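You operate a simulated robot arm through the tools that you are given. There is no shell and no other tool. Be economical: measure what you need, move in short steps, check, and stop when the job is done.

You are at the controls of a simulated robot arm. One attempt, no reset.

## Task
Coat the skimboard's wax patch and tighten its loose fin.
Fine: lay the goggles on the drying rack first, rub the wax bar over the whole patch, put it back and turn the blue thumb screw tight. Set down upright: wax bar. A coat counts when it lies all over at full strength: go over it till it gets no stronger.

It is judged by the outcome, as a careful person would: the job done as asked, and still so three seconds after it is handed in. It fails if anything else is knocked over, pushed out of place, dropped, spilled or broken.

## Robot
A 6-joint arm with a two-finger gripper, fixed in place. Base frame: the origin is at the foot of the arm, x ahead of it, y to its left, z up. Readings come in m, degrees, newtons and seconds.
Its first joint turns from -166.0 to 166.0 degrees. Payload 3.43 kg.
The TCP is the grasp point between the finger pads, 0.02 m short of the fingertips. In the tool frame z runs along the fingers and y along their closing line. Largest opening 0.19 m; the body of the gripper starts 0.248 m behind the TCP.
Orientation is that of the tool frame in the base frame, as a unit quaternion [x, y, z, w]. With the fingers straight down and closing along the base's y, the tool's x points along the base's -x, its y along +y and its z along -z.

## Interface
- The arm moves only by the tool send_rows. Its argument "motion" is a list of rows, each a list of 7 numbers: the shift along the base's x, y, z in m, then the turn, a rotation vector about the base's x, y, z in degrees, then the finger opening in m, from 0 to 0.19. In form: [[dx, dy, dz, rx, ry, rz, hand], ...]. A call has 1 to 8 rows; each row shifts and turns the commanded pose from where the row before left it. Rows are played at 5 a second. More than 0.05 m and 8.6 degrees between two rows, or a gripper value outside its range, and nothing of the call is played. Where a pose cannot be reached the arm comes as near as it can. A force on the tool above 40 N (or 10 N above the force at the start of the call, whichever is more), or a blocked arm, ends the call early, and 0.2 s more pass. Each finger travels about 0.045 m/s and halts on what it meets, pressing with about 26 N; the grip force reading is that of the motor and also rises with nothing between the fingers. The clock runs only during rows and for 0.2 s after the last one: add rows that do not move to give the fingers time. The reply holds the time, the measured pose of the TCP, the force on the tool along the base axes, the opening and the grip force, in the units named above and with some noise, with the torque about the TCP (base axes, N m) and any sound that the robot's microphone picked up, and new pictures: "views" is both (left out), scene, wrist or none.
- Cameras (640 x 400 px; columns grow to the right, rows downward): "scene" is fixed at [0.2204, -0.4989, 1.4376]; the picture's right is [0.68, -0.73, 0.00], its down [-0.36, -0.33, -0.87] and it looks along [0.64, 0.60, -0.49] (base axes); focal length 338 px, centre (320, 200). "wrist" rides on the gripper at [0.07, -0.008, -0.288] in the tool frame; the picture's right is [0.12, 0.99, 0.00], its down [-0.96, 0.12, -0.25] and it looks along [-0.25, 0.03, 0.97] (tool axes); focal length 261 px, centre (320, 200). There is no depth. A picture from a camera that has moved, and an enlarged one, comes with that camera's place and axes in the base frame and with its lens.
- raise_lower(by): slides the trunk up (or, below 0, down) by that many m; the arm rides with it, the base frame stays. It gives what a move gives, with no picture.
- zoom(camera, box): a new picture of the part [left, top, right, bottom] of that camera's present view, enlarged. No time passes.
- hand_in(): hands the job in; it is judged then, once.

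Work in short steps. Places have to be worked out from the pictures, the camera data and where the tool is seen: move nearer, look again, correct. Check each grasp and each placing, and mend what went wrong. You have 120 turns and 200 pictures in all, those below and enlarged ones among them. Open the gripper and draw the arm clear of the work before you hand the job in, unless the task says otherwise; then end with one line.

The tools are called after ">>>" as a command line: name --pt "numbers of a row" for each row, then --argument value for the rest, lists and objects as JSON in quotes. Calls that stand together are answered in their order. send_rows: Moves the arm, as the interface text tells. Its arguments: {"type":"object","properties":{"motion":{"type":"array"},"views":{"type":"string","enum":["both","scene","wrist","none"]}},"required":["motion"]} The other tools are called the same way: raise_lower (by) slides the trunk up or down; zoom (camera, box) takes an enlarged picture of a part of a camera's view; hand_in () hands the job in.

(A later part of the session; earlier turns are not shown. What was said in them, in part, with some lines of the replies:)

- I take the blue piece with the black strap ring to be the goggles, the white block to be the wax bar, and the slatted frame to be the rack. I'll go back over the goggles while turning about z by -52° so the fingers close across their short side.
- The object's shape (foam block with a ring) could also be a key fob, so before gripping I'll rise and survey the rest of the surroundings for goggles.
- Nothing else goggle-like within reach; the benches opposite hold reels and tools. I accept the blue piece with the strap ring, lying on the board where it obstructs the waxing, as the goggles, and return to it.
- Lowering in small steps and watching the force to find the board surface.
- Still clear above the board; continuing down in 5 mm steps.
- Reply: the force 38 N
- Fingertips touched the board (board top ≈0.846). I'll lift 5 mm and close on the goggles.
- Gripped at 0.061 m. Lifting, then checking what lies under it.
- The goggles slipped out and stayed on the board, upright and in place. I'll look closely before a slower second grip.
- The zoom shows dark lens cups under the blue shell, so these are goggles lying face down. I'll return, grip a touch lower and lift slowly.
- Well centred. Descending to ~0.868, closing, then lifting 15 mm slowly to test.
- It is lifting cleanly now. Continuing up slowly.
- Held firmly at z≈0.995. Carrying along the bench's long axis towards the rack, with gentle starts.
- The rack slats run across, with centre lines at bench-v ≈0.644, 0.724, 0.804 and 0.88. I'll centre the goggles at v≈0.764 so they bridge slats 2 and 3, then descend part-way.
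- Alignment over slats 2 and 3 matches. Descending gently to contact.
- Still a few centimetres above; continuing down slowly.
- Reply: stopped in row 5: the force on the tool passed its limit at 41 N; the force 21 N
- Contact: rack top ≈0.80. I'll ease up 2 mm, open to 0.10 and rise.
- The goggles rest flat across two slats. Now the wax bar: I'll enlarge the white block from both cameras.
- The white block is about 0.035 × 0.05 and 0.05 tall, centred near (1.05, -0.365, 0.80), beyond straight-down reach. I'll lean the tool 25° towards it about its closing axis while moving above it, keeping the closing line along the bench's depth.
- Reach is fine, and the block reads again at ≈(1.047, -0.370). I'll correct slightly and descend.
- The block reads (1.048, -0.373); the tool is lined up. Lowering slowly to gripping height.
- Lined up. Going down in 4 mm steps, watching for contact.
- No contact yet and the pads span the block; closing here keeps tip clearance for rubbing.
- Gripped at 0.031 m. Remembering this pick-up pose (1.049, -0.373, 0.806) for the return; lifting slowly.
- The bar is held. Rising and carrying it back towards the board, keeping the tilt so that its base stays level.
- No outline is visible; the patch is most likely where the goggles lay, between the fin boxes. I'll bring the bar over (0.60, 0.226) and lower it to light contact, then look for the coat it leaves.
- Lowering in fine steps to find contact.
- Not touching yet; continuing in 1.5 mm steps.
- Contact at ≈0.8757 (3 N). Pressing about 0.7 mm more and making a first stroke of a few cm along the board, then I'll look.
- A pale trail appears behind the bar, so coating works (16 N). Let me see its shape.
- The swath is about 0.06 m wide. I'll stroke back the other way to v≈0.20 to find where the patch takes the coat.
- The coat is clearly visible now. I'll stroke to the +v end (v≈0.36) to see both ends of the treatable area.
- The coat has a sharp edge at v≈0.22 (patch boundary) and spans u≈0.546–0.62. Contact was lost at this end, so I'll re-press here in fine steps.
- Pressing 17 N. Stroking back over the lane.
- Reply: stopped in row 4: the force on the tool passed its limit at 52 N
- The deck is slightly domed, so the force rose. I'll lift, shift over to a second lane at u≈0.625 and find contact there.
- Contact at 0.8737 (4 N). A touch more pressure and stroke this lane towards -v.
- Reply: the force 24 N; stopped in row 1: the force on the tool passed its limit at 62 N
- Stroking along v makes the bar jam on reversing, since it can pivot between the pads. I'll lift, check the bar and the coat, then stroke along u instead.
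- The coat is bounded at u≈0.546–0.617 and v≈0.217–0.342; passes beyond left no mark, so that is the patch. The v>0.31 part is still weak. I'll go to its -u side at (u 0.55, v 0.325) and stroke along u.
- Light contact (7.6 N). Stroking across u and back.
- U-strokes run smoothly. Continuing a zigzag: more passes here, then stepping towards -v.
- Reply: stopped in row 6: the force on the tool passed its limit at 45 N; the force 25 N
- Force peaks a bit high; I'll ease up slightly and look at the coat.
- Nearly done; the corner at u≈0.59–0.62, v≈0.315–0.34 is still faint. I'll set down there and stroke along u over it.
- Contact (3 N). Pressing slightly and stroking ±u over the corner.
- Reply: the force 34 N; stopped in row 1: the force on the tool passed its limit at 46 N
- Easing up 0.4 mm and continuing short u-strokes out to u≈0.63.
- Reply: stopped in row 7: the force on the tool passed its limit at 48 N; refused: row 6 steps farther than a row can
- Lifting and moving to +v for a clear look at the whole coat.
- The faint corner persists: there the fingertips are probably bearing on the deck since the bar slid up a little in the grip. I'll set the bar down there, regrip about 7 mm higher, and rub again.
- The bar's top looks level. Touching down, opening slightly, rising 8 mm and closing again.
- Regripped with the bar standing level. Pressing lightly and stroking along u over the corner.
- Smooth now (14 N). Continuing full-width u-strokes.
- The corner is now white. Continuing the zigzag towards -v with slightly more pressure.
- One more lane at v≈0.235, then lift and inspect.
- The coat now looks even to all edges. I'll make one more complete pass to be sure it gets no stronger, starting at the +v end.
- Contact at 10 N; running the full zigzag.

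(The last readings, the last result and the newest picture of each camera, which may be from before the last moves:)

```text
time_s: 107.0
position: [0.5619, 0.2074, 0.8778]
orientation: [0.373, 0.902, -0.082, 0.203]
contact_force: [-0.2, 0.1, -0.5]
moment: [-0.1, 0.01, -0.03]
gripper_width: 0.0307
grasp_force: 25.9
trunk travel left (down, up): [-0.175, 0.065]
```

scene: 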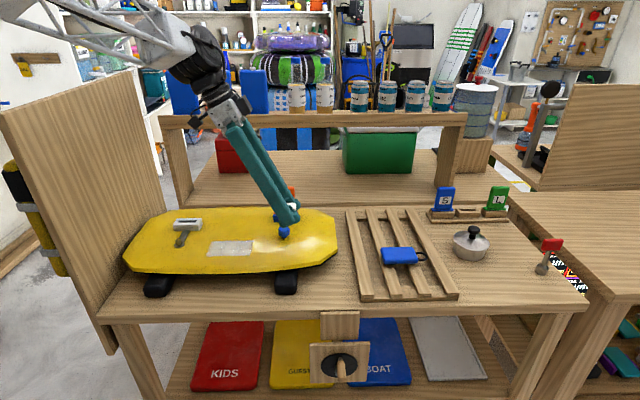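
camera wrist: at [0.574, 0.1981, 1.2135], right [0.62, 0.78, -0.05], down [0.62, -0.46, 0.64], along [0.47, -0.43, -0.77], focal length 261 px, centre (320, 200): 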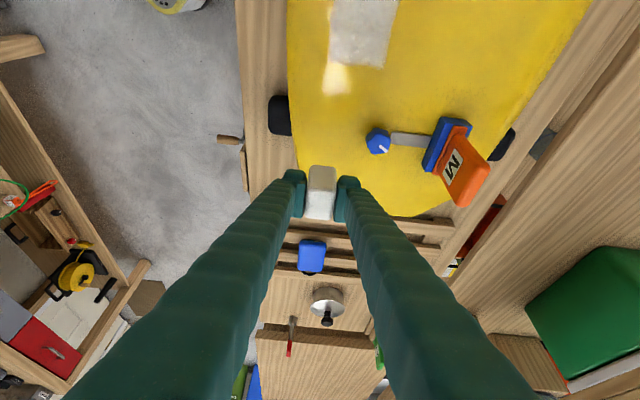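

Contact faded on the last lane; pressing 0.8 mm and redoing the -v end, then lifting away to look.

>>> send_rows --pt "-0.009 0.009 -0.0009 0 0 0 0.01" --pt "0.011 0.011 -0.0002 0 0 0 0.01" --pt "0.011 0.011 0 0 0 0 0.01" --pt "0.011 0.011 0 0 0 0 0.01" --pt "0.011 0.011 0 0 0 0 0.01" --pt "0.011 0.011 0 0 0 0 0.01" --views "none"

>>> send_rows --pt "-0.011 -0.011 0 0 0 0 0.01" --pt "-0.011 -0.011 0 0 0 0 0.01" --pt "-0.011 -0.011 0 0 0 0 0.01" --pt "-0.011 -0.011 0 0 0 0 0.01" --pt "-0.011 -0.011 0 0 0 0 0.01" --pt "0 0 0.015 0 0 0 0.01" --views "none"

>>> send_rows --pt "0.015 -0.015 0.03 0 0 0 0.01" --pt "0.027 -0.027 0.03 0 0 0 0.01" --pt "0.03 -0.03 0.02 0 0 0 0.01" --pt "0.033 -0.033 0.01 0 0 0 0.01" --pt "0.035 -0.035 0.0 0 0 0 0.01" --pt "0.015 -0.015 0.0 0 0 0 0.01" --views "wrist"

>>> zoom --camera "scene" --box '[190, 210, 290, 270]'

```text
time_s: 108.3
position: [0.609, 0.272, 0.8776]
orientation: [0.373, 0.902, -0.081, 0.203]
contact_force: [-0.8, -0.2, -0.1]
moment: [0.06, 0.0, 0.01]
gripper_width: 0.0312
grasp_force: 26.7
trunk travel left (down, up): [-0.175, 0.065]
```

```text
time_s: 109.8
position: [0.5539, 0.2174, 0.8911]
orientation: [0.373, 0.902, -0.082, 0.203]
contact_force: [0.0, -0.8, -0.9]
moment: [-0.03, 0.03, -0.03]
gripper_width: 0.0307
grasp_force: 26.3
trunk travel left (down, up): [-0.175, 0.065]
```

```text
time_s: 111.2
position: [0.7065, 0.0617, 0.9808]
orientation: [0.373, 0.902, -0.082, 0.203]
contact_force: [-0.2, 0.8, -1.1]
moment: [-0.03, -0.08, -0.01]
gripper_width: 0.0306
grasp_force: 25.9
trunk travel left (down, up): [-0.175, 0.065]
camera wrist: at [0.5682, 0.1877, 1.2099], right [0.62, 0.78, -0.05], down [0.62, -0.46, 0.64], along [0.47, -0.43, -0.77], focal length 261 px, centre (320, 200)
```

wrist: 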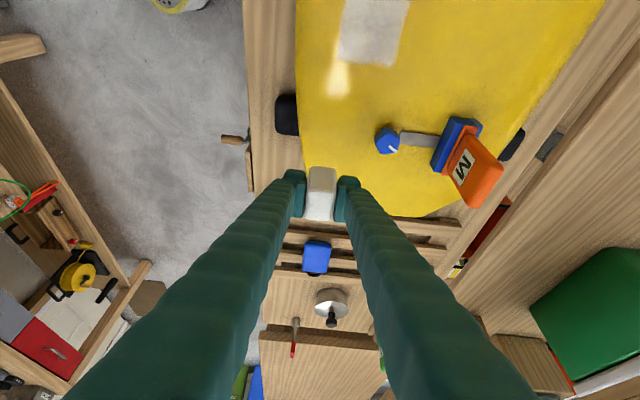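

```text
6.40 times, centred on (240, 240) of scene
camera zoom: at [0.2204, -0.4989, 1.4376], right [0.68, -0.73, 0.0], down [-0.36, -0.33, -0.87], along [0.64, 0.6, -0.49], focal length 2163 px, centre (832, -56)
```

zoom: 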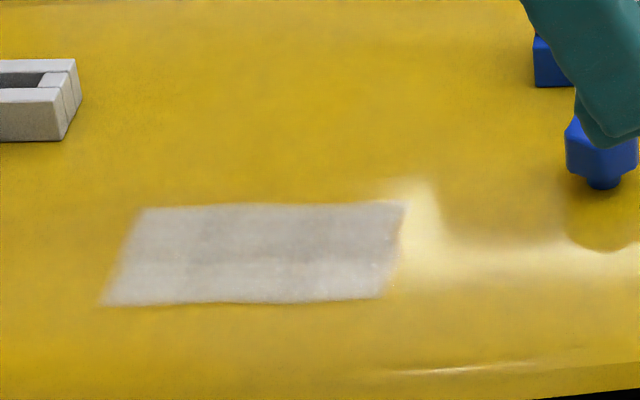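

The coat looks the same as before the extra pass, so it gets no stronger. Now carrying the bar back to its spot at (1.049, -0.373).

>>> send_rows --pt "0.008 -0.01 0.005 0 0 0 0.01" --pt "0.018 -0.023 0 0 0 0 0.01" --pt "0.027 -0.034 0 0 0 0 0.01" --pt "0.028 -0.036 0 0 0 0 0.01" --pt "0.028 -0.036 0 0 0 0 0.01" --pt "0.028 -0.036 0 0 0 0 0.01" --pt "0.028 -0.036 0 0 0 0 0.01" --pt "0.028 -0.036 0 0 0 0 0.01" --views "none"

>>> send_rows --pt "0.028 -0.036 0 0 0 0 0.01" --pt "0.028 -0.036 0 0 0 0 0.01" --pt "0.028 -0.036 0 0 0 0 0.01" --pt "0.028 -0.035 -0.01 0 0 0 0.01" --pt "0.022 -0.028 -0.02 0 0 0 0.01" --pt "0.014 -0.017 -0.025 0 0 0 0.01" --pt "0 0 -0.025 0 0 0 0.01"

```text
time_s: 113.0
position: [0.8999, -0.1836, 0.9894]
orientation: [0.373, 0.901, -0.083, 0.204]
contact_force: [-0.5, 1.2, 0.1]
moment: [-0.09, -0.06, 0.0]
gripper_width: 0.0308
grasp_force: 26.2
trunk travel left (down, up): [-0.175, 0.065]
```

```text
time_s: 114.5
position: [1.05, -0.3751, 0.9055]
orientation: [0.374, 0.901, -0.083, 0.203]
contact_force: [-0.5, 0.0, -0.5]
moment: [0.0, -0.03, -0.02]
gripper_width: 0.0308
grasp_force: 26.0
trunk travel left (down, up): [-0.175, 0.065]
camera wrist: at [0.9111, -0.2484, 1.1353], right [0.62, 0.78, -0.05], down [0.62, -0.46, 0.63], along [0.47, -0.43, -0.77], focal length 261 px, centre (320, 200)
```

scene: 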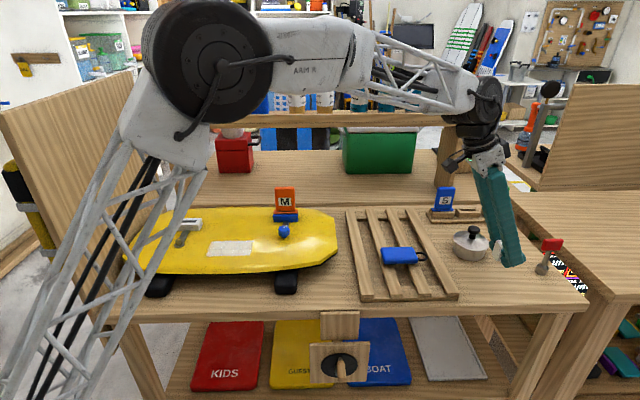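
wrist: 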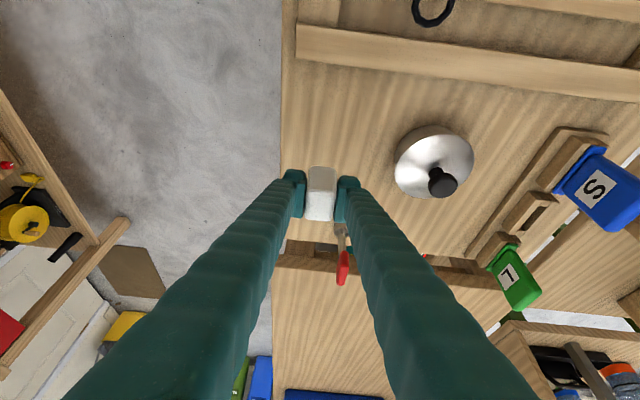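

Over the original spot. Descending; contact is expected around TCP 0.809.

>>> send_rows --pt "0 0.001 -0.035 0 0 0 0.01" --pt "0 0.001 -0.03 0 0 0 0.01" --pt "0 0 -0.015 0 0 0 0.01" --pt "0 0 -0.01 0 0 0 0.01" --pt "0 0 -0.003 0 0 0 0.01" --pt "0 0 0 0 0 0 0.01" --views "none"

>>> zoom --camera "scene" --box '[460, 250, 550, 310]'

```text
time_s: 116.0
position: [1.049, -0.3718, 0.8139]
orientation: [0.373, 0.902, -0.082, 0.203]
contact_force: [-0.9, 0.6, -0.5]
moment: [0.01, 0.02, -0.03]
gripper_width: 0.0306
grasp_force: 25.7
trunk travel left (down, up): [-0.175, 0.065]
```

```text
6.67 times, centred on (505, 280) of scene
camera zoom: at [0.2204, -0.4989, 1.4376], right [0.68, -0.73, 0.0], down [-0.36, -0.33, -0.87], along [0.64, 0.6, -0.49], focal length 2253 px, centre (-913, -333)
```

zoom: 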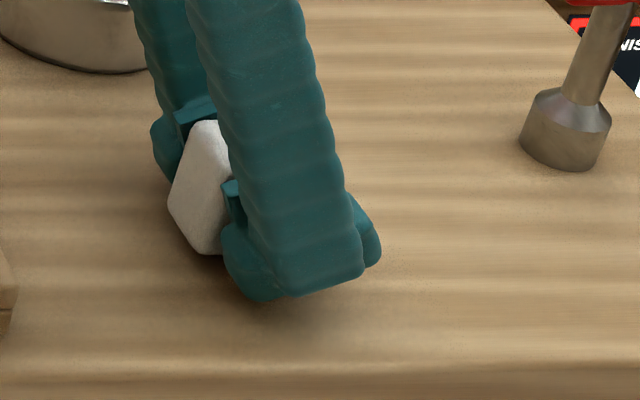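

>>> send_rows --pt "0 0 -0.002 0 0 0 0.01" --pt "0 0 -0.0015 0 0 0 0.01" --pt "0 0 0 0 0 0 0.01" --views "none"

>>> send_rows --pt "0 0 -0.0012 0 0 0 0.01" --pt "0 0 0 0 0 0 0.01" --views "none"

```text
time_s: 116.8
position: [1.0488, -0.3718, 0.8098]
orientation: [0.374, 0.901, -0.083, 0.203]
contact_force: [0.3, -0.4, -0.4]
moment: [0.03, 0.0, 0.01]
gripper_width: 0.0308
grasp_force: 26.2
trunk travel left (down, up): [-0.175, 0.065]
```

```text
time_s: 117.3
position: [1.0477, -0.3704, 0.8075]
orientation: [0.373, 0.901, -0.083, 0.203]
contact_force: [0.3, 0.2, -0.9]
moment: [0.0, 0.0, 0.0]
gripper_width: 0.0308
grasp_force: 26.3
trunk travel left (down, up): [-0.175, 0.065]
```

Still free; continuing in small steps to touch-down.

>>> send_rows --pt "0 0 -0.0012 0 0 0 0.01" --pt "0 0 0 0 0 0 0.01" --views "none"

>>> send_rows --pt "0 0 -0.001 0 0 0 0.01" --pt "0 0 0 0 0 0 0.01" --views "none"

```text
time_s: 118.0
position: [1.0485, -0.372, 0.8089]
orientation: [0.373, 0.901, -0.083, 0.204]
contact_force: [-0.4, -0.3, 6.4]
moment: [-0.18, -0.02, -0.01]
gripper_width: 0.0307
grasp_force: 25.7
trunk travel left (down, up): [-0.175, 0.065]
```

```text
time_s: 118.5
position: [1.0497, -0.3718, 0.8085]
orientation: [0.373, 0.901, -0.081, 0.204]
contact_force: [-1.0, -1.5, 14.2]
moment: [-0.22, -0.18, -0.03]
gripper_width: 0.0306
grasp_force: 26.3
trunk travel left (down, up): [-0.175, 0.065]
```

Touched down (14 N). Easing 1 mm, opening gradually, then rising straight up.

>>> send_rows --pt "0 0 0.001 0 0 0 0.01" --pt "0 0 0 0 0 0 0.033" --pt "0 0 0 0 0 0 0.04" --pt "0 0 0 0 0 0 0.06" --pt "0 0 0 0 0 0 0.07" --pt "0 0 0.02 0 0 0 0.07" --pt "0 0 0.04 0 0 0 0.07" --pt "0 0 0.045 0 0 0 0.07"

>>> zoom --camera "scene" --box '[440, 220, 580, 310]'

```text
time_s: 120.3
position: [1.0486, -0.3711, 0.9152]
orientation: [0.373, 0.902, -0.082, 0.203]
contact_force: [0.8, 0.9, -0.6]
moment: [-0.05, 0.02, -0.05]
gripper_width: 0.0698
grasp_force: 0.1
trunk travel left (down, up): [-0.175, 0.065]
camera wrist: at [0.9108, -0.2448, 1.1435], right [0.62, 0.78, -0.05], down [0.62, -0.46, 0.63], along [0.47, -0.43, -0.77], focal length 261 px, centre (320, 200)
```

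scene: 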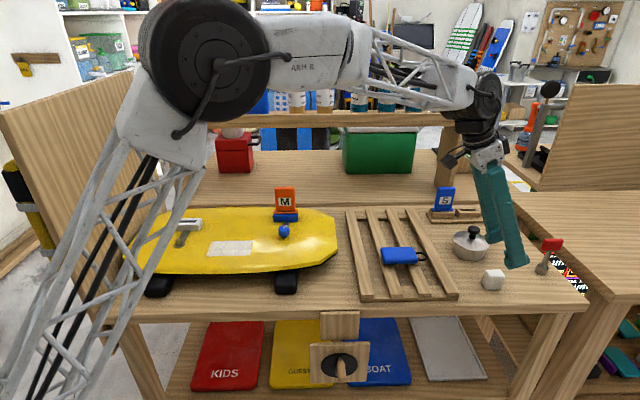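
wrist: 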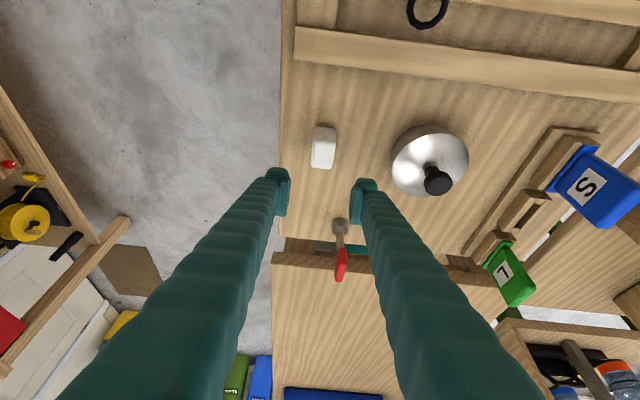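

```text
4.44 times, centred on (510, 265) of scene
camera zoom: at [0.2204, -0.4989, 1.4376], right [0.68, -0.73, 0.0], down [-0.36, -0.33, -0.87], along [0.64, 0.6, -0.49], focal length 1502 px, centre (-524, -89)
```

zoom: 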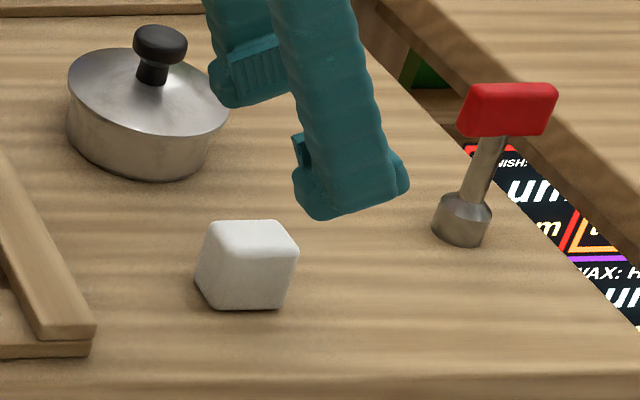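

The bar stands upright in its original place. Now to the blue thumb screw near (0.75, 0.14): rising, returning the tool to vertical while travelling.

>>> send_rows --pt "0 0 0.04 0 0 0 0.07" --pt "-0.01 0.02 0.03 1.5 1.5 0 0.07" --pt "-0.02 0.035 0.02 2.7 2.7 0 0.07" --pt "-0.02 0.04 0.01 2.7 2.7 0 0.07" --pt "-0.023 0.043 0 2.7 2.7 0 0.07" --pt "-0.023 0.043 0 2.7 2.7 0 0.07" --pt "-0.023 0.043 0 2.7 2.7 0 0.07" --pt "-0.023 0.043 0 2.7 2.7 0 0.07" --views "none"

>>> send_rows --pt "-0.025 0.042 0 0 0 0 0.07" --pt "-0.025 0.042 0 0 0 0 0.07" --pt "-0.025 0.042 0 0 0 0 0.07" --pt "-0.025 0.042 0 0 0 0 0.07" --pt "-0.025 0.04 0 0 0 0 0.07" --pt "-0.022 0.03 -0.01 0 0 0 0.07"

```text
time_s: 122.2
position: [0.9051, -0.1038, 1.0116]
orientation: [0.383, 0.924, 0.002, 0.002]
contact_force: [-0.1, -0.7, -0.7]
moment: [0.09, 0.03, 0.01]
gripper_width: 0.0703
grasp_force: 0.1
trunk travel left (down, up): [-0.175, 0.065]
```

```text
time_s: 123.5
position: [0.7598, 0.1355, 1.0013]
orientation: [0.382, 0.924, 0.0, 0.003]
contact_force: [0.1, 1.2, -0.2]
moment: [0.11, 0.06, 0.0]
gripper_width: 0.07
grasp_force: 0.0
trunk travel left (down, up): [-0.175, 0.065]
camera wrist: at [0.7026, 0.1805, 1.2881], right [0.62, 0.79, 0.0], down [0.76, -0.6, 0.25], along [0.2, -0.15, -0.97], focal length 261 px, centre (320, 200)
```

scene: 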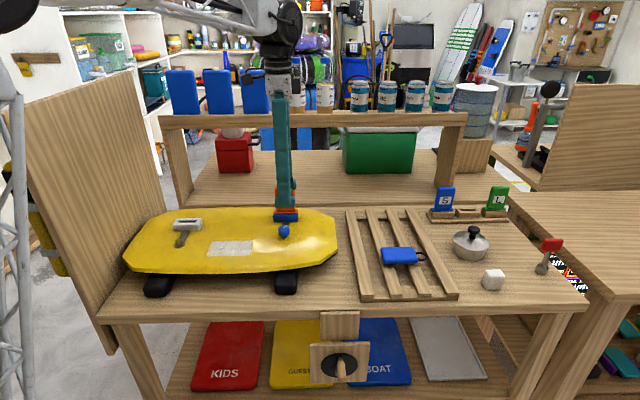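
wrist: 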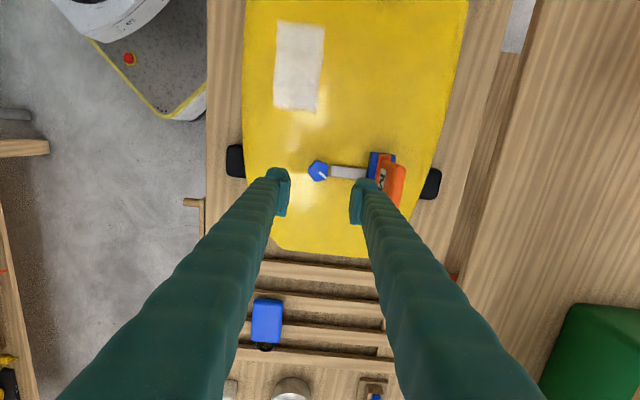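

Zooming in on the screw from above and from the scene camera.

>>> zoom --camera "wrist" --box '[270, 120, 430, 230]'

>>> zoom --camera "scene" --box '[255, 180, 325, 250]'

```text
3.64 times, centred on (350, 175) of wrist
camera zoom: at [0.7026, 0.1805, 1.2881], right [0.62, 0.79, 0.0], down [0.76, -0.6, 0.25], along [0.2, -0.15, -0.97], focal length 948 px, centre (211, 291)
```

zoom: 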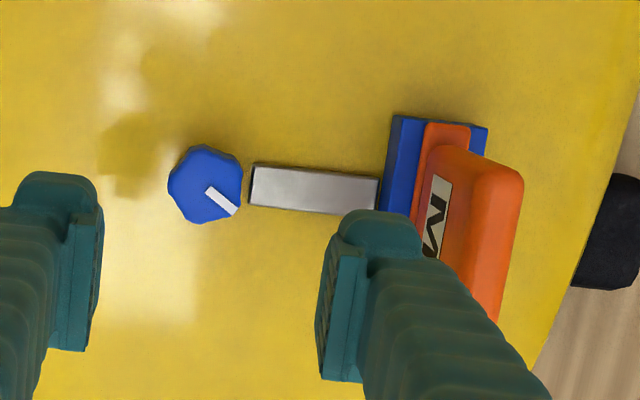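

```text
5.71 times, centred on (290, 215) of scene
camera zoom: at [0.2204, -0.4989, 1.4376], right [0.68, -0.73, 0.0], down [-0.36, -0.33, -0.87], along [0.64, 0.6, -0.49], focal length 1931 px, centre (491, 114)
```

zoom: 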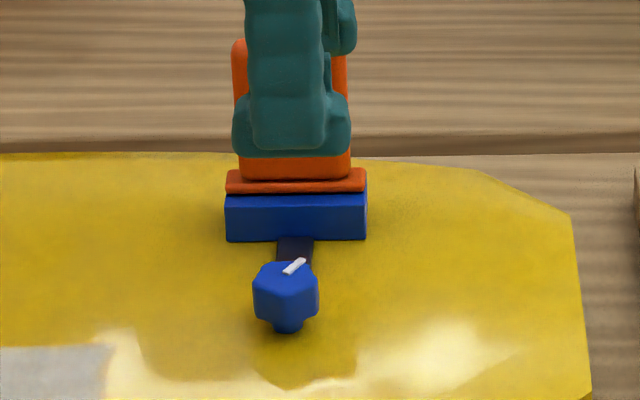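

The knob is about 0.033 wide at ≈(0.748, 0.143), top near z≈0.885, with a metal strip running along +u. I'll turn the tool +90° (so the fingers close along v, clear of the strip) plus 30° run-up for the clockwise turn.

>>> send_rows --pt "-0.006 0.004 0 0 0 8.5 0.07" --pt "-0.006 0.004 0 0 0 8.5 0.07" --pt "0 0 0 0 0 8.5 0.07" --pt "0 0 0 0 0 8.5 0.07" --pt "0 0 0 0 0 8.5 0.07" --pt "0 0 0 0 0 8.5 0.07" --pt "0 0 0 0 0 8.5 0.07" --pt "0 0 0 0 0 8.5 0.07" --views "none"

>>> send_rows --pt "0 0 -0.01 0 0 8.5 0.06" --pt "0 0 -0.01 0 0 8.5 0.06" --pt "0 0 -0.01 0 0 8.5 0.06" --pt "0 0 -0.01 0 0 8.5 0.06" --pt "0 0 -0.01 0 0 8.5 0.06" --pt "0 0 -0.01 0 0 8.5 0.06"

```text
time_s: 125.3
position: [0.7477, 0.1423, 1.0037]
orientation: [-0.201, 0.98, 0.003, 0.001]
contact_force: [0.6, 0.7, 0.7]
moment: [0.03, 0.01, -0.02]
gripper_width: 0.0699
grasp_force: 0.0
trunk travel left (down, up): [-0.175, 0.065]
```

```text
time_s: 126.8
position: [0.7472, 0.1406, 0.9437]
orientation: [-0.602, 0.798, 0.003, 0.001]
contact_force: [0.5, -0.4, 0.0]
moment: [0.02, -0.01, 0.0]
gripper_width: 0.0601
grasp_force: 0.1
trunk travel left (down, up): [-0.175, 0.065]
camera wrist: at [0.7369, 0.0714, 1.2294], right [-0.99, 0.16, 0.0], down [0.15, 0.96, 0.25], along [0.04, 0.25, -0.97], focal length 261 px, centre (320, 200)
```

scene: 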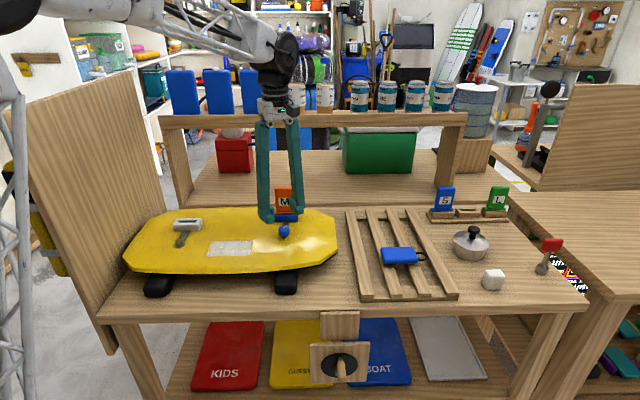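
wrist: 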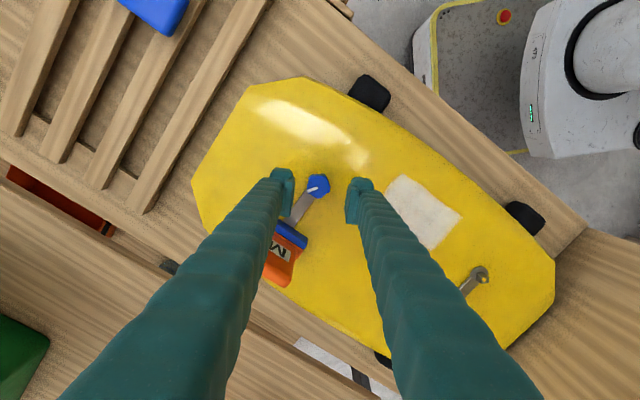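

Knob at (0.750, 0.1415), TCP nearly above it. Descending to grip height.

>>> send_rows --pt "0.002 0.001 -0.03 0 0 0 0.06" --pt "0 0 -0.018 0 0 0 0.06" --pt "0 0 0 0 0 0 0.06"

>>> zoom --camera "scene" --box '[255, 190, 315, 250]'

>>> zoom --camera "wrist" --box '[250, 140, 390, 250]'

```text
time_s: 127.5
position: [0.7503, 0.1424, 0.8944]
orientation: [-0.602, 0.799, 0.004, 0.001]
contact_force: [-0.3, -0.3, 0.1]
moment: [-0.02, -0.05, -0.01]
gripper_width: 0.0601
grasp_force: 0.1
trunk travel left (down, up): [-0.175, 0.065]
camera wrist: at [0.7397, 0.0727, 1.1813], right [-0.99, 0.16, 0.0], down [0.15, 0.96, 0.25], along [0.04, 0.25, -0.97], focal length 261 px, centre (320, 200)
```

scene: 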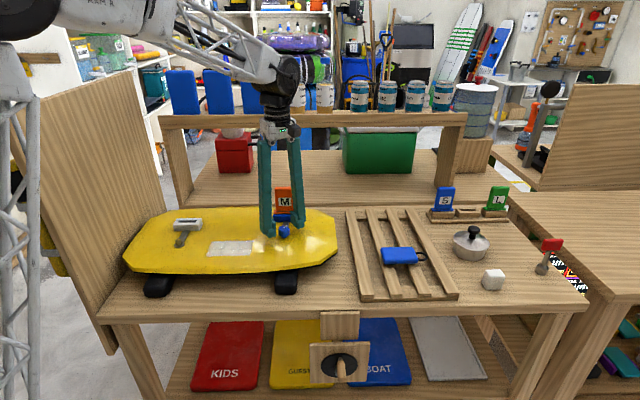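
wrist: 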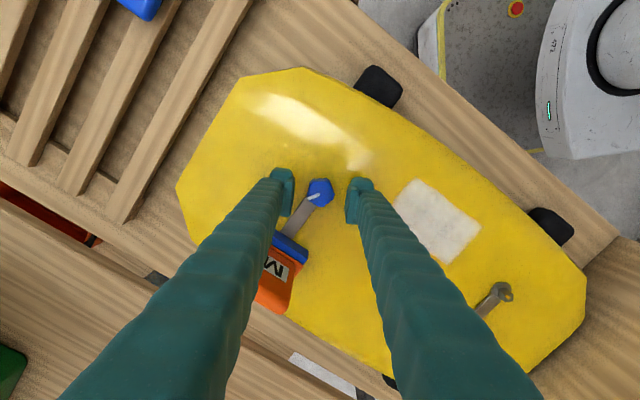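

```text
6.67 times, centred on (285, 220) of scene
camera zoom: at [0.2204, -0.4989, 1.4376], right [0.68, -0.73, 0.0], down [-0.36, -0.33, -0.87], along [0.64, 0.6, -0.49], focal length 2253 px, centre (553, 67)
```

zoom: 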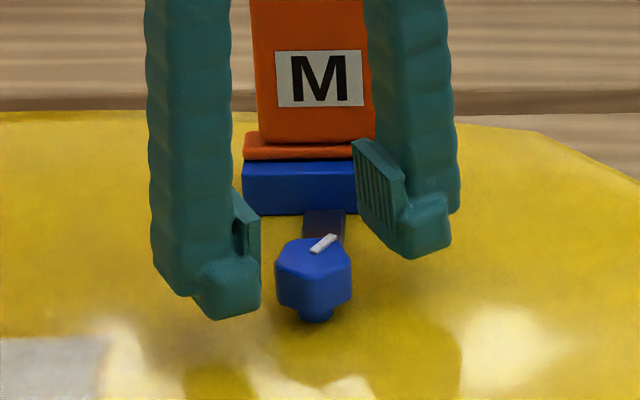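

```text
3.64 times, centred on (320, 195) of wrist
camera zoom: at [0.7397, 0.0727, 1.1813], right [-0.99, 0.16, 0.0], down [0.15, 0.96, 0.25], along [0.04, 0.25, -0.97], focal length 948 px, centre (320, 218)
```

zoom: 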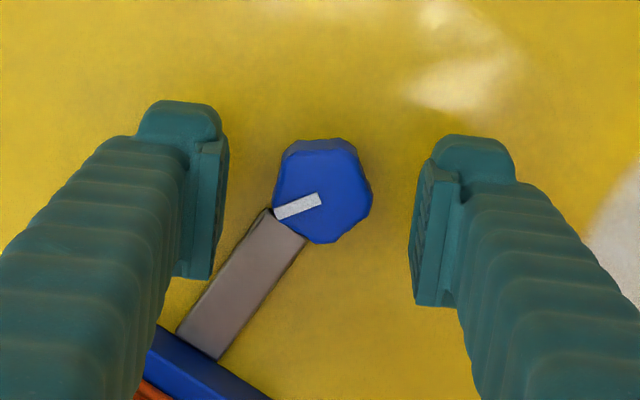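

Lowering another 16 mm with force watch, then closing on the knob.

>>> send_rows --pt "0 0 -0.008 0 0 0 0.06" --pt "0 0 -0.005 0 0 0 0.06" --pt "0 0 -0.003 0 0 0 0.06" --pt "0 0 0 0 0 0 0.06" --views "none"

>>> zoom --camera "scene" --box '[255, 190, 315, 250]'

```text
time_s: 128.6
position: [0.7498, 0.1435, 0.8799]
orientation: [-0.601, 0.799, 0.003, 0.0]
contact_force: [0.5, -0.3, -0.2]
moment: [0.01, 0.01, -0.01]
gripper_width: 0.0598
grasp_force: 0.0
trunk travel left (down, up): [-0.175, 0.065]
```

```text
6.67 times, centred on (285, 220) of scene
camera zoom: at [0.2204, -0.4989, 1.4376], right [0.68, -0.73, 0.0], down [-0.36, -0.33, -0.87], along [0.64, 0.6, -0.49], focal length 2253 px, centre (553, 67)
```

zoom: 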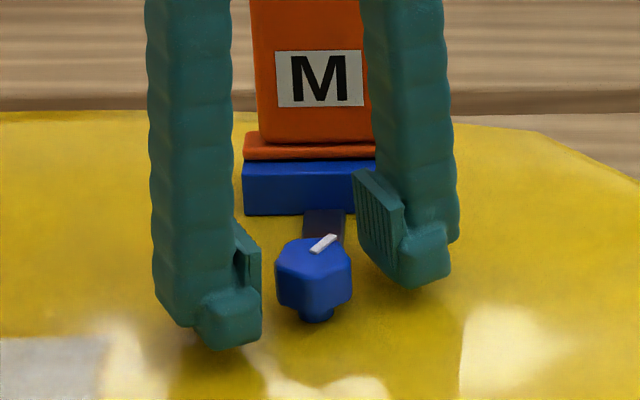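

The pads span the knob head. Closing on it.

>>> send_rows --pt "0 0 0 0 0 0 0.045" --pt "0 0 0 0 0 0 0.025" --pt "0 0 0 0 0 0 0.01" --pt "0 0 0 0 0 0 0.01" --pt "0 0 0 0 0 0 0.01" --views "wrist"

>>> zoom --camera "wrist" --box '[250, 140, 390, 250]'

```text
time_s: 129.8
position: [0.7509, 0.1434, 0.8796]
orientation: [-0.602, 0.799, 0.003, 0.001]
contact_force: [3.3, -0.5, -0.3]
moment: [0.03, -0.04, 0.01]
gripper_width: 0.0324
grasp_force: 44.5
trunk travel left (down, up): [-0.175, 0.065]
camera wrist: at [0.7393, 0.0731, 1.1655], right [-0.99, 0.16, 0.0], down [0.15, 0.96, 0.25], along [0.04, 0.25, -0.97], focal length 261 px, centre (320, 200)
```

wrist: 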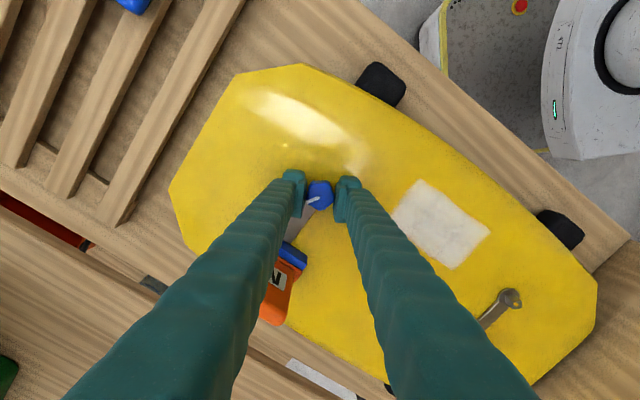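

```text
3.64 times, centred on (320, 195) of wrist
camera zoom: at [0.7393, 0.0731, 1.1655], right [-0.99, 0.16, 0.0], down [0.15, 0.96, 0.25], along [0.04, 0.25, -0.97], focal length 948 px, centre (320, 218)
```

zoom: 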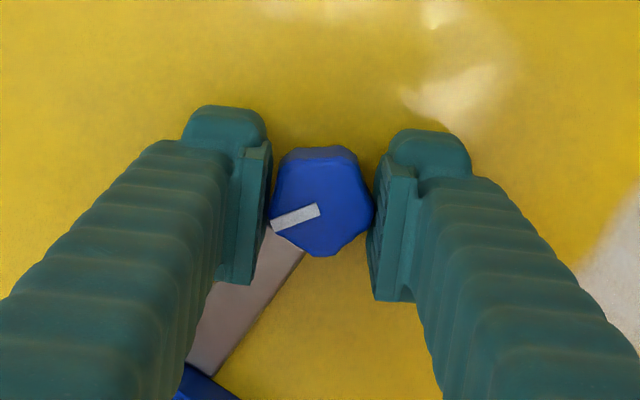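

Gripped (0.032 m). Turning clockwise by about 34° and watching the torque and sound.

>>> send_rows --pt "0 0 0 0 0 -6 0.01" --pt "0 0 0 0 0 -7 0.01" --pt "0 0 0 0 0 -7 0.01" --pt "0 0 0 0 0 -7 0.01" --pt "0 0 0 0 0 -7 0.01" --views "wrist"

>>> zoom --camera "wrist" --box '[250, 140, 390, 250]'

```text
time_s: 130.9
position: [0.7513, 0.1429, 0.8789]
orientation: [-0.342, 0.94, 0.003, 0.002]
contact_force: [17.5, 1.0, -3.5]
moment: [-0.05, -0.11, 0.05]
gripper_width: 0.0322
grasp_force: 45.4
trunk travel left (down, up): [-0.175, 0.065]
camera wrist: at [0.7017, 0.0907, 1.1654], right [-0.73, 0.69, 0.0], down [0.66, 0.7, 0.25], along [0.17, 0.19, -0.97], focal length 261 px, centre (320, 200)
```

wrist: 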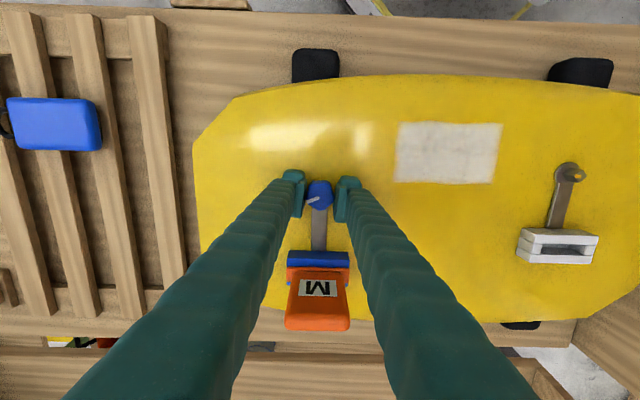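

```text
3.64 times, centred on (320, 195) of wrist
camera zoom: at [0.7017, 0.0907, 1.1654], right [-0.73, 0.69, 0.0], down [0.66, 0.7, 0.25], along [0.17, 0.19, -0.97], focal length 948 px, centre (320, 218)
```

zoom: 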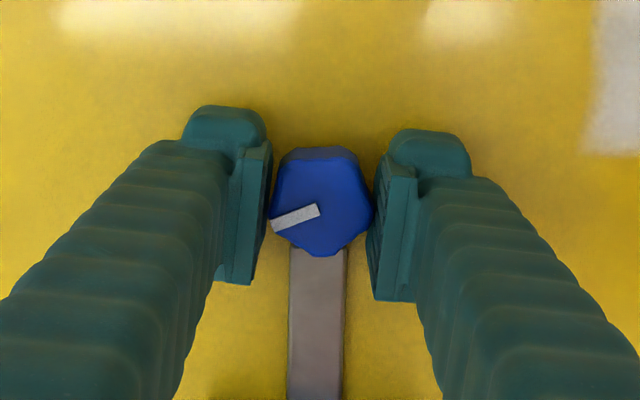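

The knob follows. There is a 17 N side force along x, so I'll shift +1.5 mm and keep turning.

>>> send_rows --pt "0.0015 0 0 0 0 -5 0.01" --pt "0 0 0 0 0 -7 0.01" --pt "0 0 0 0 0 -7 0.01" --pt "0 0 0 0 0 -7 0.01" --pt "0 0 0 0 0 -7 0.01" --views "none"

```text
time_s: 132.2
position: [0.7509, 0.1418, 0.8797]
orientation: [-0.061, 0.998, 0.003, 0.002]
contact_force: [4.6, -4.6, 1.1]
moment: [-0.1, 0.24, 0.05]
gripper_width: 0.0322
grasp_force: 45.0
trunk travel left (down, up): [-0.175, 0.065]
```

Torque still very low (0.05 N m); continuing.

>>> send_rows --pt "0 -0.0005 0 0 0 -7 0.01" --pt "0 0 0 0 0 -7 0.01" --pt "0 0 0 0 0 -7 0.01" --pt "0 0 0 0 0 -7 0.01" --views "none"

>>> send_rows --pt "0 0 0 0 0 -7 0.01" --pt "0 0 0 0 0 -7 0.01" --pt "0 0 0 0 0 -7 0.01" --pt "0 0 0 0 0 -7 0.01" --views "wrist"

>>> zoom --camera "wrist" --box '[250, 140, 390, 250]'

```text
time_s: 133.2
position: [0.7506, 0.1414, 0.8781]
orientation: [0.184, 0.983, 0.001, 0.003]
contact_force: [-0.8, -14.3, 4.4]
moment: [-0.16, -0.04, 0.06]
gripper_width: 0.0321
grasp_force: 44.7
trunk travel left (down, up): [-0.175, 0.065]
```

```text
time_s: 134.2
position: [0.7515, 0.1418, 0.8799]
orientation: [0.416, 0.91, 0.001, 0.002]
contact_force: [-7.5, -19.3, 0.5]
moment: [-0.11, 0.09, 0.07]
gripper_width: 0.0322
grasp_force: 45.0
trunk travel left (down, up): [-0.175, 0.065]
camera wrist: at [0.6966, 0.1895, 1.1655], right [0.67, 0.74, 0.0], down [0.72, -0.65, 0.25], along [0.19, -0.17, -0.97], focal length 261 px, centre (320, 200)
```

wrist: 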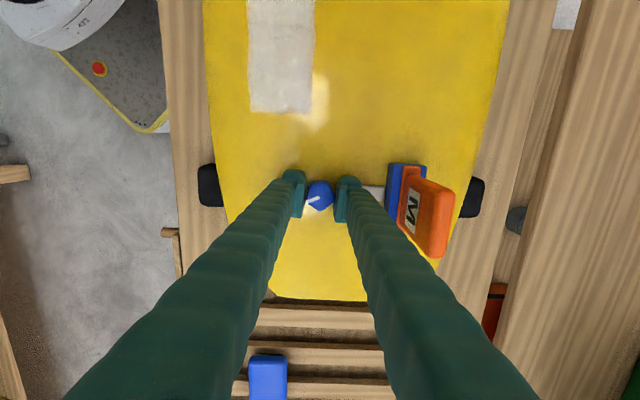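

```text
3.64 times, centred on (320, 195) of wrist
camera zoom: at [0.6966, 0.1895, 1.1655], right [0.67, 0.74, 0.0], down [0.72, -0.65, 0.25], along [0.19, -0.17, -0.97], focal length 948 px, centre (320, 218)
```

zoom: 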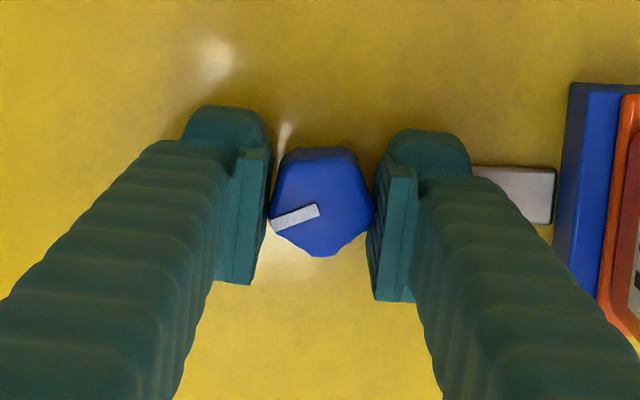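

About 123° turned, still loose. Relieving the side force and continuing clockwise.

>>> send_rows --pt "-0.0006 -0.0015 0 0 0 -7 0.01" --pt "0 0 0 0 0 -7 0.01" --pt "0 0 0 0 0 -7 0.01" --pt "0 0 0 0 0 -7 0.01" --pt "0 0 0 0 0 -7 0.01" --views "none"

>>> send_rows --pt "0 0 0 0 0 -7 0.01" --pt "0 0 0 0 0 -7 0.01" --pt "0 0 0 0 0 -7 0.01" --pt "0 0 0 0 0 -7 0.01" --pt "0 0 0 0 0 -7 0.01" --views "none"

```text
time_s: 135.3
position: [0.7491, 0.1403, 0.8786]
orientation: [0.67, 0.742, 0.0, 0.002]
contact_force: [-22.7, -6.4, 4.0]
moment: [-0.01, 0.23, 0.5]
gripper_width: 0.0329
grasp_force: 44.7
trunk travel left (down, up): [-0.175, 0.065]
```

```text
time_s: 136.6
position: [0.7484, 0.142, 0.8806]
orientation: [0.862, 0.507, 0.0, 0.002]
contact_force: [-32.2, 9.6, -3.3]
moment: [0.08, 0.24, 0.2]
gripper_width: 0.0327
grasp_force: 44.9
trunk travel left (down, up): [-0.175, 0.065]
```

Torque rose to 0.5 N m then dropped, so it may have come tight and slipped. Looking at the mark.

>>> zoom --camera "wrist" --box '[250, 140, 390, 250]'

>>> zoom --camera "scene" --box '[255, 180, 325, 250]'

```text
3.64 times, centred on (320, 195) of wrist
camera zoom: at [0.7761, 0.2099, 1.1658], right [0.93, -0.38, 0.0], down [-0.37, -0.9, 0.25], along [-0.09, -0.23, -0.97], focal length 948 px, centre (320, 218)
```

zoom: 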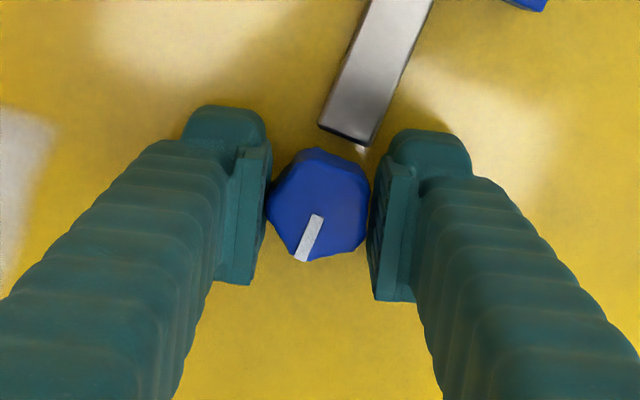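

```text
5.71 times, centred on (290, 215) of scene
camera zoom: at [0.2204, -0.4989, 1.4376], right [0.68, -0.73, 0.0], down [-0.36, -0.33, -0.87], along [0.64, 0.6, -0.49], focal length 1931 px, centre (491, 114)
```

zoom: 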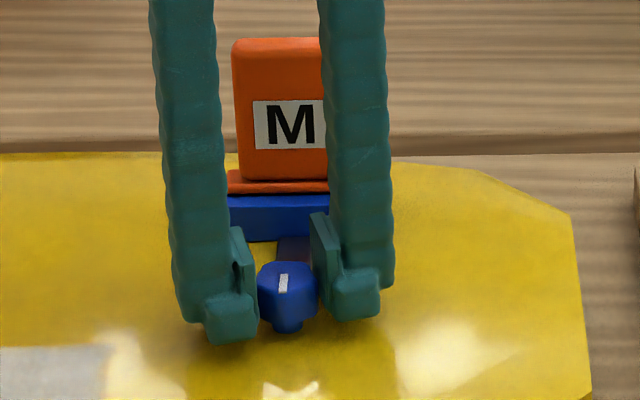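

The fingers slipped about 45° round the knob, so it met resistance after ~148°. I'll open, turn back, recentre and regrip to test whether it is truly tight.

>>> send_rows --pt "0 0 0 0 0 0 0.035" --pt "0 0 0 0 0 0 0.055" --pt "0 0 0 0 0 8 0.055" --pt "0 0 0 0 0 8 0.055" --pt "0 0 0 0 0 8 0.055" --pt "0 0 0 0 0 8 0.055" --pt "0 0 0 0 0 8 0.055" --pt "0 0 0 0 0 8 0.055" --views "none"

>>> send_rows --pt "0 0 0 0 0 8 0.055" --pt "0 0 0 0 0 8 0.055" --pt "0 0 0 0 0 6 0.055" --views "wrist"

>>> zoom --camera "wrist" --box '[250, 140, 390, 250]'

```text
time_s: 138.3
position: [0.7509, 0.1409, 0.879]
orientation: [0.58, 0.815, 0.0, 0.003]
contact_force: [-0.4, -0.6, -0.1]
moment: [-0.01, -0.03, -0.01]
gripper_width: 0.0549
grasp_force: 0.0
trunk travel left (down, up): [-0.175, 0.065]
```

```text
time_s: 139.2
position: [0.75, 0.1413, 0.8799]
orientation: [0.414, 0.91, 0.001, 0.003]
contact_force: [-0.3, 0.8, -0.1]
moment: [-0.03, -0.01, 0.01]
gripper_width: 0.0549
grasp_force: 0.0
trunk travel left (down, up): [-0.175, 0.065]
camera wrist: at [0.6956, 0.1898, 1.1656], right [0.67, 0.74, 0.0], down [0.72, -0.65, 0.25], along [0.19, -0.17, -0.97], focal length 261 px, centre (320, 200)
```

wrist: 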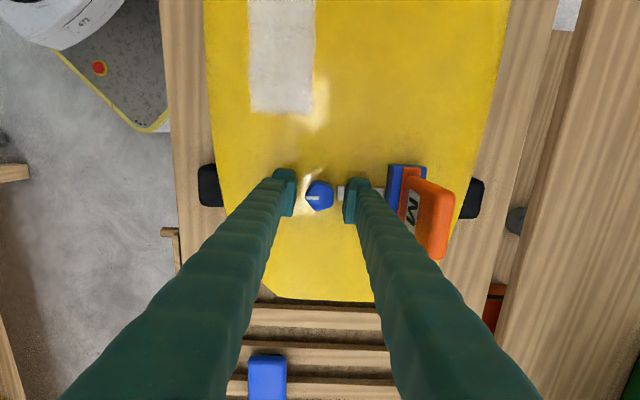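

```text
3.64 times, centred on (320, 195) of wrist
camera zoom: at [0.6956, 0.1898, 1.1656], right [0.67, 0.74, 0.0], down [0.72, -0.65, 0.25], along [0.19, -0.17, -0.97], focal length 948 px, centre (320, 218)
```

zoom: 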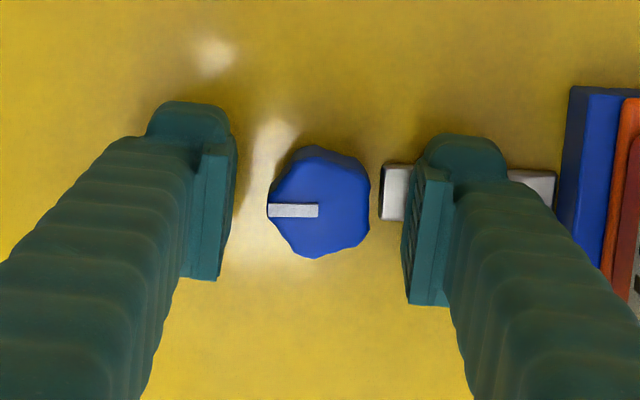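

The mark now points exactly in line with the strip, which suggests the tight stop. I'll regrip and test a further clockwise turn with the torque reading.

>>> send_rows --pt "0 0 0 0 0 0 0.03" --pt "0 0 0 0 0 0 0.01" --pt "0 0 0 0 0 0 0.01" --pt "0 0 0 0 0 0 0.01" --pt "0 0 0 0 0 0 0.01" --views "none"

>>> send_rows --pt "0 0 0 0 0 -5 0.01" --pt "0 0 0 0 0 -5 0.01" --views "none"

>>> send_rows --pt "0 0 0 0 0 -5 0.01" --pt "0 0 0 0 0 -5 0.01" --views "none"

>>> send_rows --pt "0 0 0 0 0 -5 0.01" --pt "0 0 0 0 0 -5 0.01" --views "wrist"

>>> zoom --camera "wrist" --box '[250, 140, 390, 250]'

```text
time_s: 140.3
position: [0.7509, 0.1401, 0.8792]
orientation: [0.415, 0.91, 0.0, 0.003]
contact_force: [0.6, 1.0, -1.0]
moment: [-0.04, 0.01, 0.04]
gripper_width: 0.0326
grasp_force: 44.7
trunk travel left (down, up): [-0.175, 0.065]
```

```text
time_s: 140.9
position: [0.7509, 0.1413, 0.8785]
orientation: [0.494, 0.869, 0.0, 0.004]
contact_force: [-2.4, -1.3, 0.5]
moment: [-0.01, -0.01, 0.46]
gripper_width: 0.0323
grasp_force: 45.2
trunk travel left (down, up): [-0.175, 0.065]
```

```text
time_s: 141.6
position: [0.7501, 0.1403, 0.8798]
orientation: [0.567, 0.824, 0.0, 0.003]
contact_force: [-8.2, -6.7, 1.6]
moment: [-0.1, 0.07, 0.35]
gripper_width: 0.0324
grasp_force: 44.7
trunk travel left (down, up): [-0.175, 0.065]
```

```text
time_s: 142.2
position: [0.7489, 0.1395, 0.8804]
orientation: [0.637, 0.771, 0.0, 0.003]
contact_force: [-14.9, -8.0, 2.0]
moment: [-0.07, 0.17, 0.63]
gripper_width: 0.0326
grasp_force: 44.9
trunk travel left (down, up): [-0.175, 0.065]
camera wrist: at [0.7271, 0.2094, 1.1655], right [0.95, 0.31, 0.0], down [0.3, -0.92, 0.25], along [0.08, -0.24, -0.97], focal length 261 px, centre (320, 200)
```

wrist: 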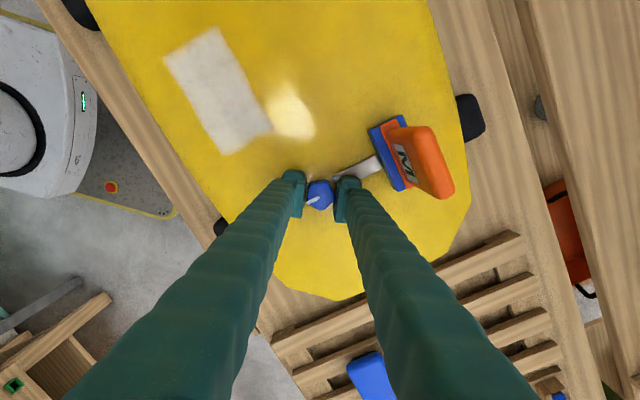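

```text
3.64 times, centred on (320, 195) of wrist
camera zoom: at [0.7271, 0.2094, 1.1655], right [0.95, 0.31, 0.0], down [0.3, -0.92, 0.25], along [0.08, -0.24, -0.97], focal length 948 px, centre (320, 218)
```

zoom: 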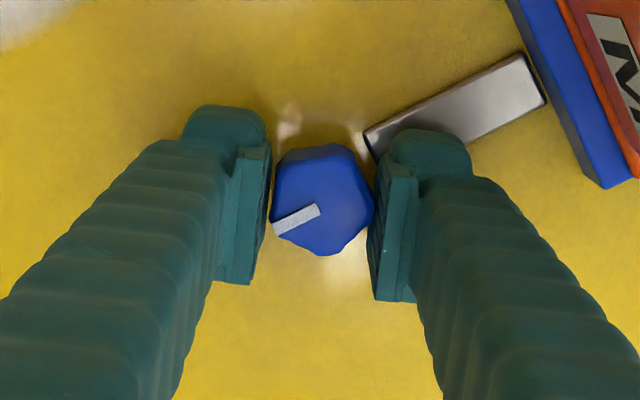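

The mark stayed in line with the strip while the torque reached 0.63 N m: it is at its stop, tight. Opening and rising clear.

>>> send_rows --pt "0 0 0 0 0 0 0.035" --pt "0 0 0 0 0 0 0.06" --pt "0 0 0 0 0 0 0.06" --pt "0 0 0.03 0 0 0 0.06" --pt "0 0 0.045 0 0 0 0.06" --pt "0 0 0.05 0 0 0 0.06" --pt "-0.02 0 0.045 0 0 0 0.06" --pt "-0.04 0 0.02 0 0 0 0.06" --views "none"

>>> send_rows --pt "-0.03 -0.035 0.01 0 0 0 0.06" --pt "-0.03 -0.035 0.01 0 0 0 0.06" --pt "-0.03 -0.035 0.01 0 0 0 0.06" --pt "-0.03 -0.035 0.01 0 0 0 0.06" --pt "-0.03 -0.035 0.01 0 0 0 0.06"

>>> zoom --camera "scene" --box '[190, 180, 340, 280]'

>>> zoom --camera "scene" --box '[340, 190, 570, 310]'

```text
time_s: 143.9
position: [0.692, 0.1389, 1.0716]
orientation: [0.636, 0.771, -0.001, 0.002]
contact_force: [0.2, 1.3, -1.6]
moment: [-0.04, 0.22, 0.02]
gripper_width: 0.0602
grasp_force: 0.2
trunk travel left (down, up): [-0.175, 0.065]
```

```text
time_s: 145.2
position: [0.5419, -0.0328, 1.1222]
orientation: [0.636, 0.772, 0.0, 0.003]
contact_force: [0.2, 0.4, -0.2]
moment: [-0.06, 0.23, 0.04]
gripper_width: 0.06
grasp_force: 0.1
trunk travel left (down, up): [-0.175, 0.065]
camera wrist: at [0.5191, 0.0363, 1.4078], right [0.95, 0.31, 0.0], down [0.3, -0.92, 0.25], along [0.08, -0.24, -0.97], focal length 261 px, centre (320, 200)
```

scene: 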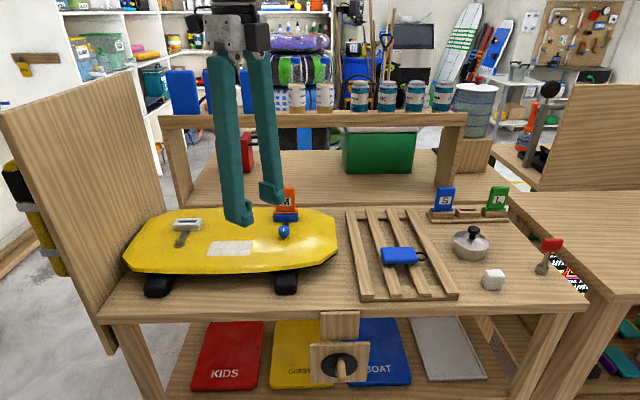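
wrist: 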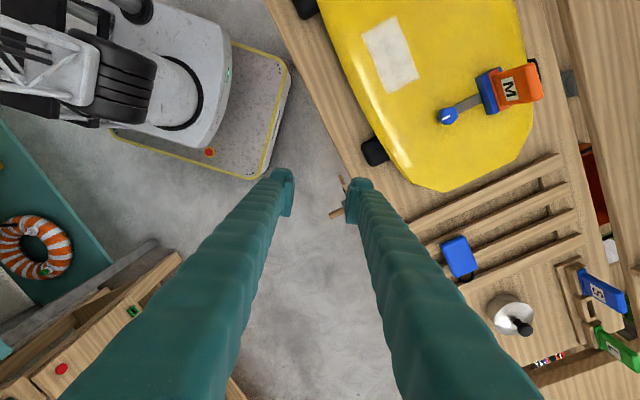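

```text
4.00 times, centred on (265, 230) of scene
camera zoom: at [0.2204, -0.4989, 1.4376], right [0.68, -0.73, 0.0], down [-0.36, -0.33, -0.87], along [0.64, 0.6, -0.49], focal length 1352 px, centre (540, 80)
```

zoom: 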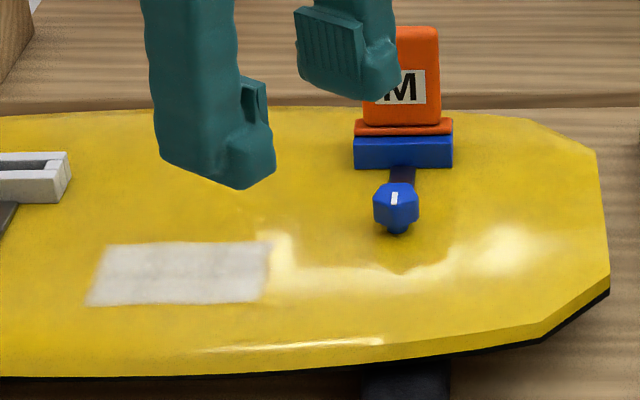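

```text
2.78 times, centred on (455, 250) of scene
camera zoom: at [0.2204, -0.4989, 1.4376], right [0.68, -0.73, 0.0], down [-0.36, -0.33, -0.87], along [0.64, 0.6, -0.49], focal length 940 px, centre (-56, 61)
```

zoom: 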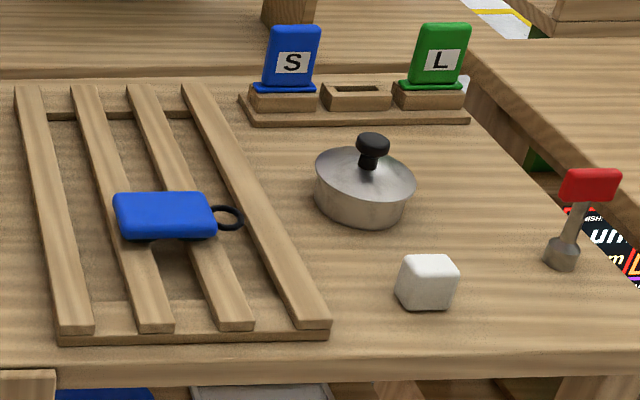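

Screw tight with its mark in line, bar upright, goggles on the rack. A last check of the coat from this angle.

>>> zoom --camera "wrist" --box '[340, 0, 470, 110]'

```text
3.64 times, centred on (405, 55) of wrist
camera zoom: at [0.5191, 0.0363, 1.4078], right [0.95, 0.31, 0.0], down [0.3, -0.92, 0.25], along [0.08, -0.24, -0.97], focal length 948 px, centre (11, 727)
```

zoom: 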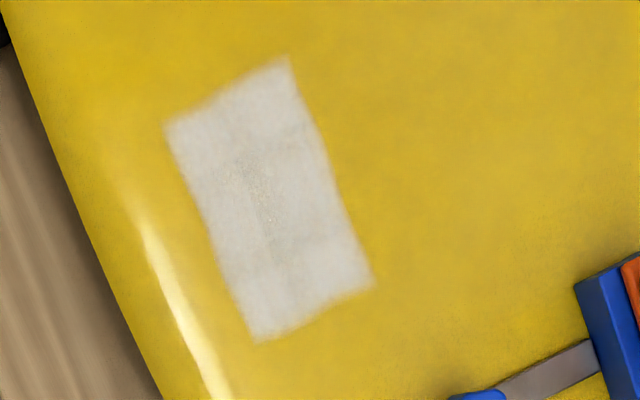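

A slightly darker streak shows in the middle; enlarging it further to judge.

>>> zoom --camera "wrist" --box '[365, 5, 425, 100]'

>>> zoom --camera "scene" --box '[200, 230, 265, 265]'

```text
4.21 times, centred on (395, 52) of wrist
camera zoom: at [0.5191, 0.0363, 1.4078], right [0.95, 0.31, 0.0], down [0.3, -0.92, 0.25], along [0.08, -0.24, -0.97], focal length 1098 px, centre (4, 821)
```

zoom: 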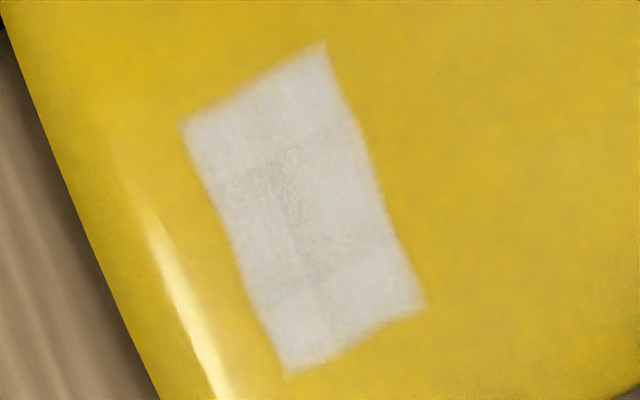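

```text
9.85 times, centred on (232, 248) of scene
camera zoom: at [0.2204, -0.4989, 1.4376], right [0.68, -0.73, 0.0], down [-0.36, -0.33, -0.87], along [0.64, 0.6, -0.49], focal length 3328 px, centre (1182, -268)
```

zoom: 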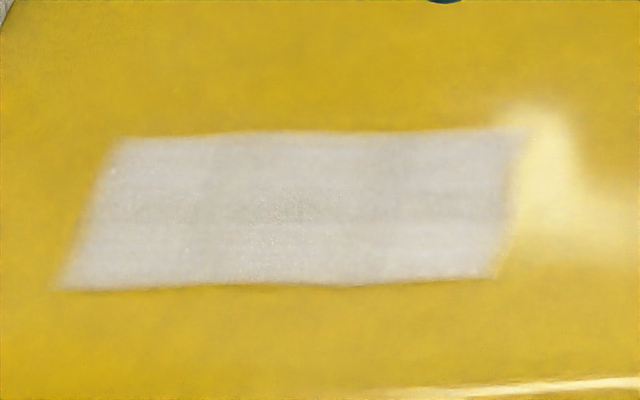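

The coat is uniformly white over the whole rectangle; only faint texture and sheen vary. The gripper is open and the arm clear, so I'm handing in.

>>> hand_in

```text
The job is handed in.
```

The job is done and handed in: the goggles are on the drying rack, the wax patch is coated evenly to its edges, the wax bar is back upright in its spot, and the blue thumb screw is turned to its stop.
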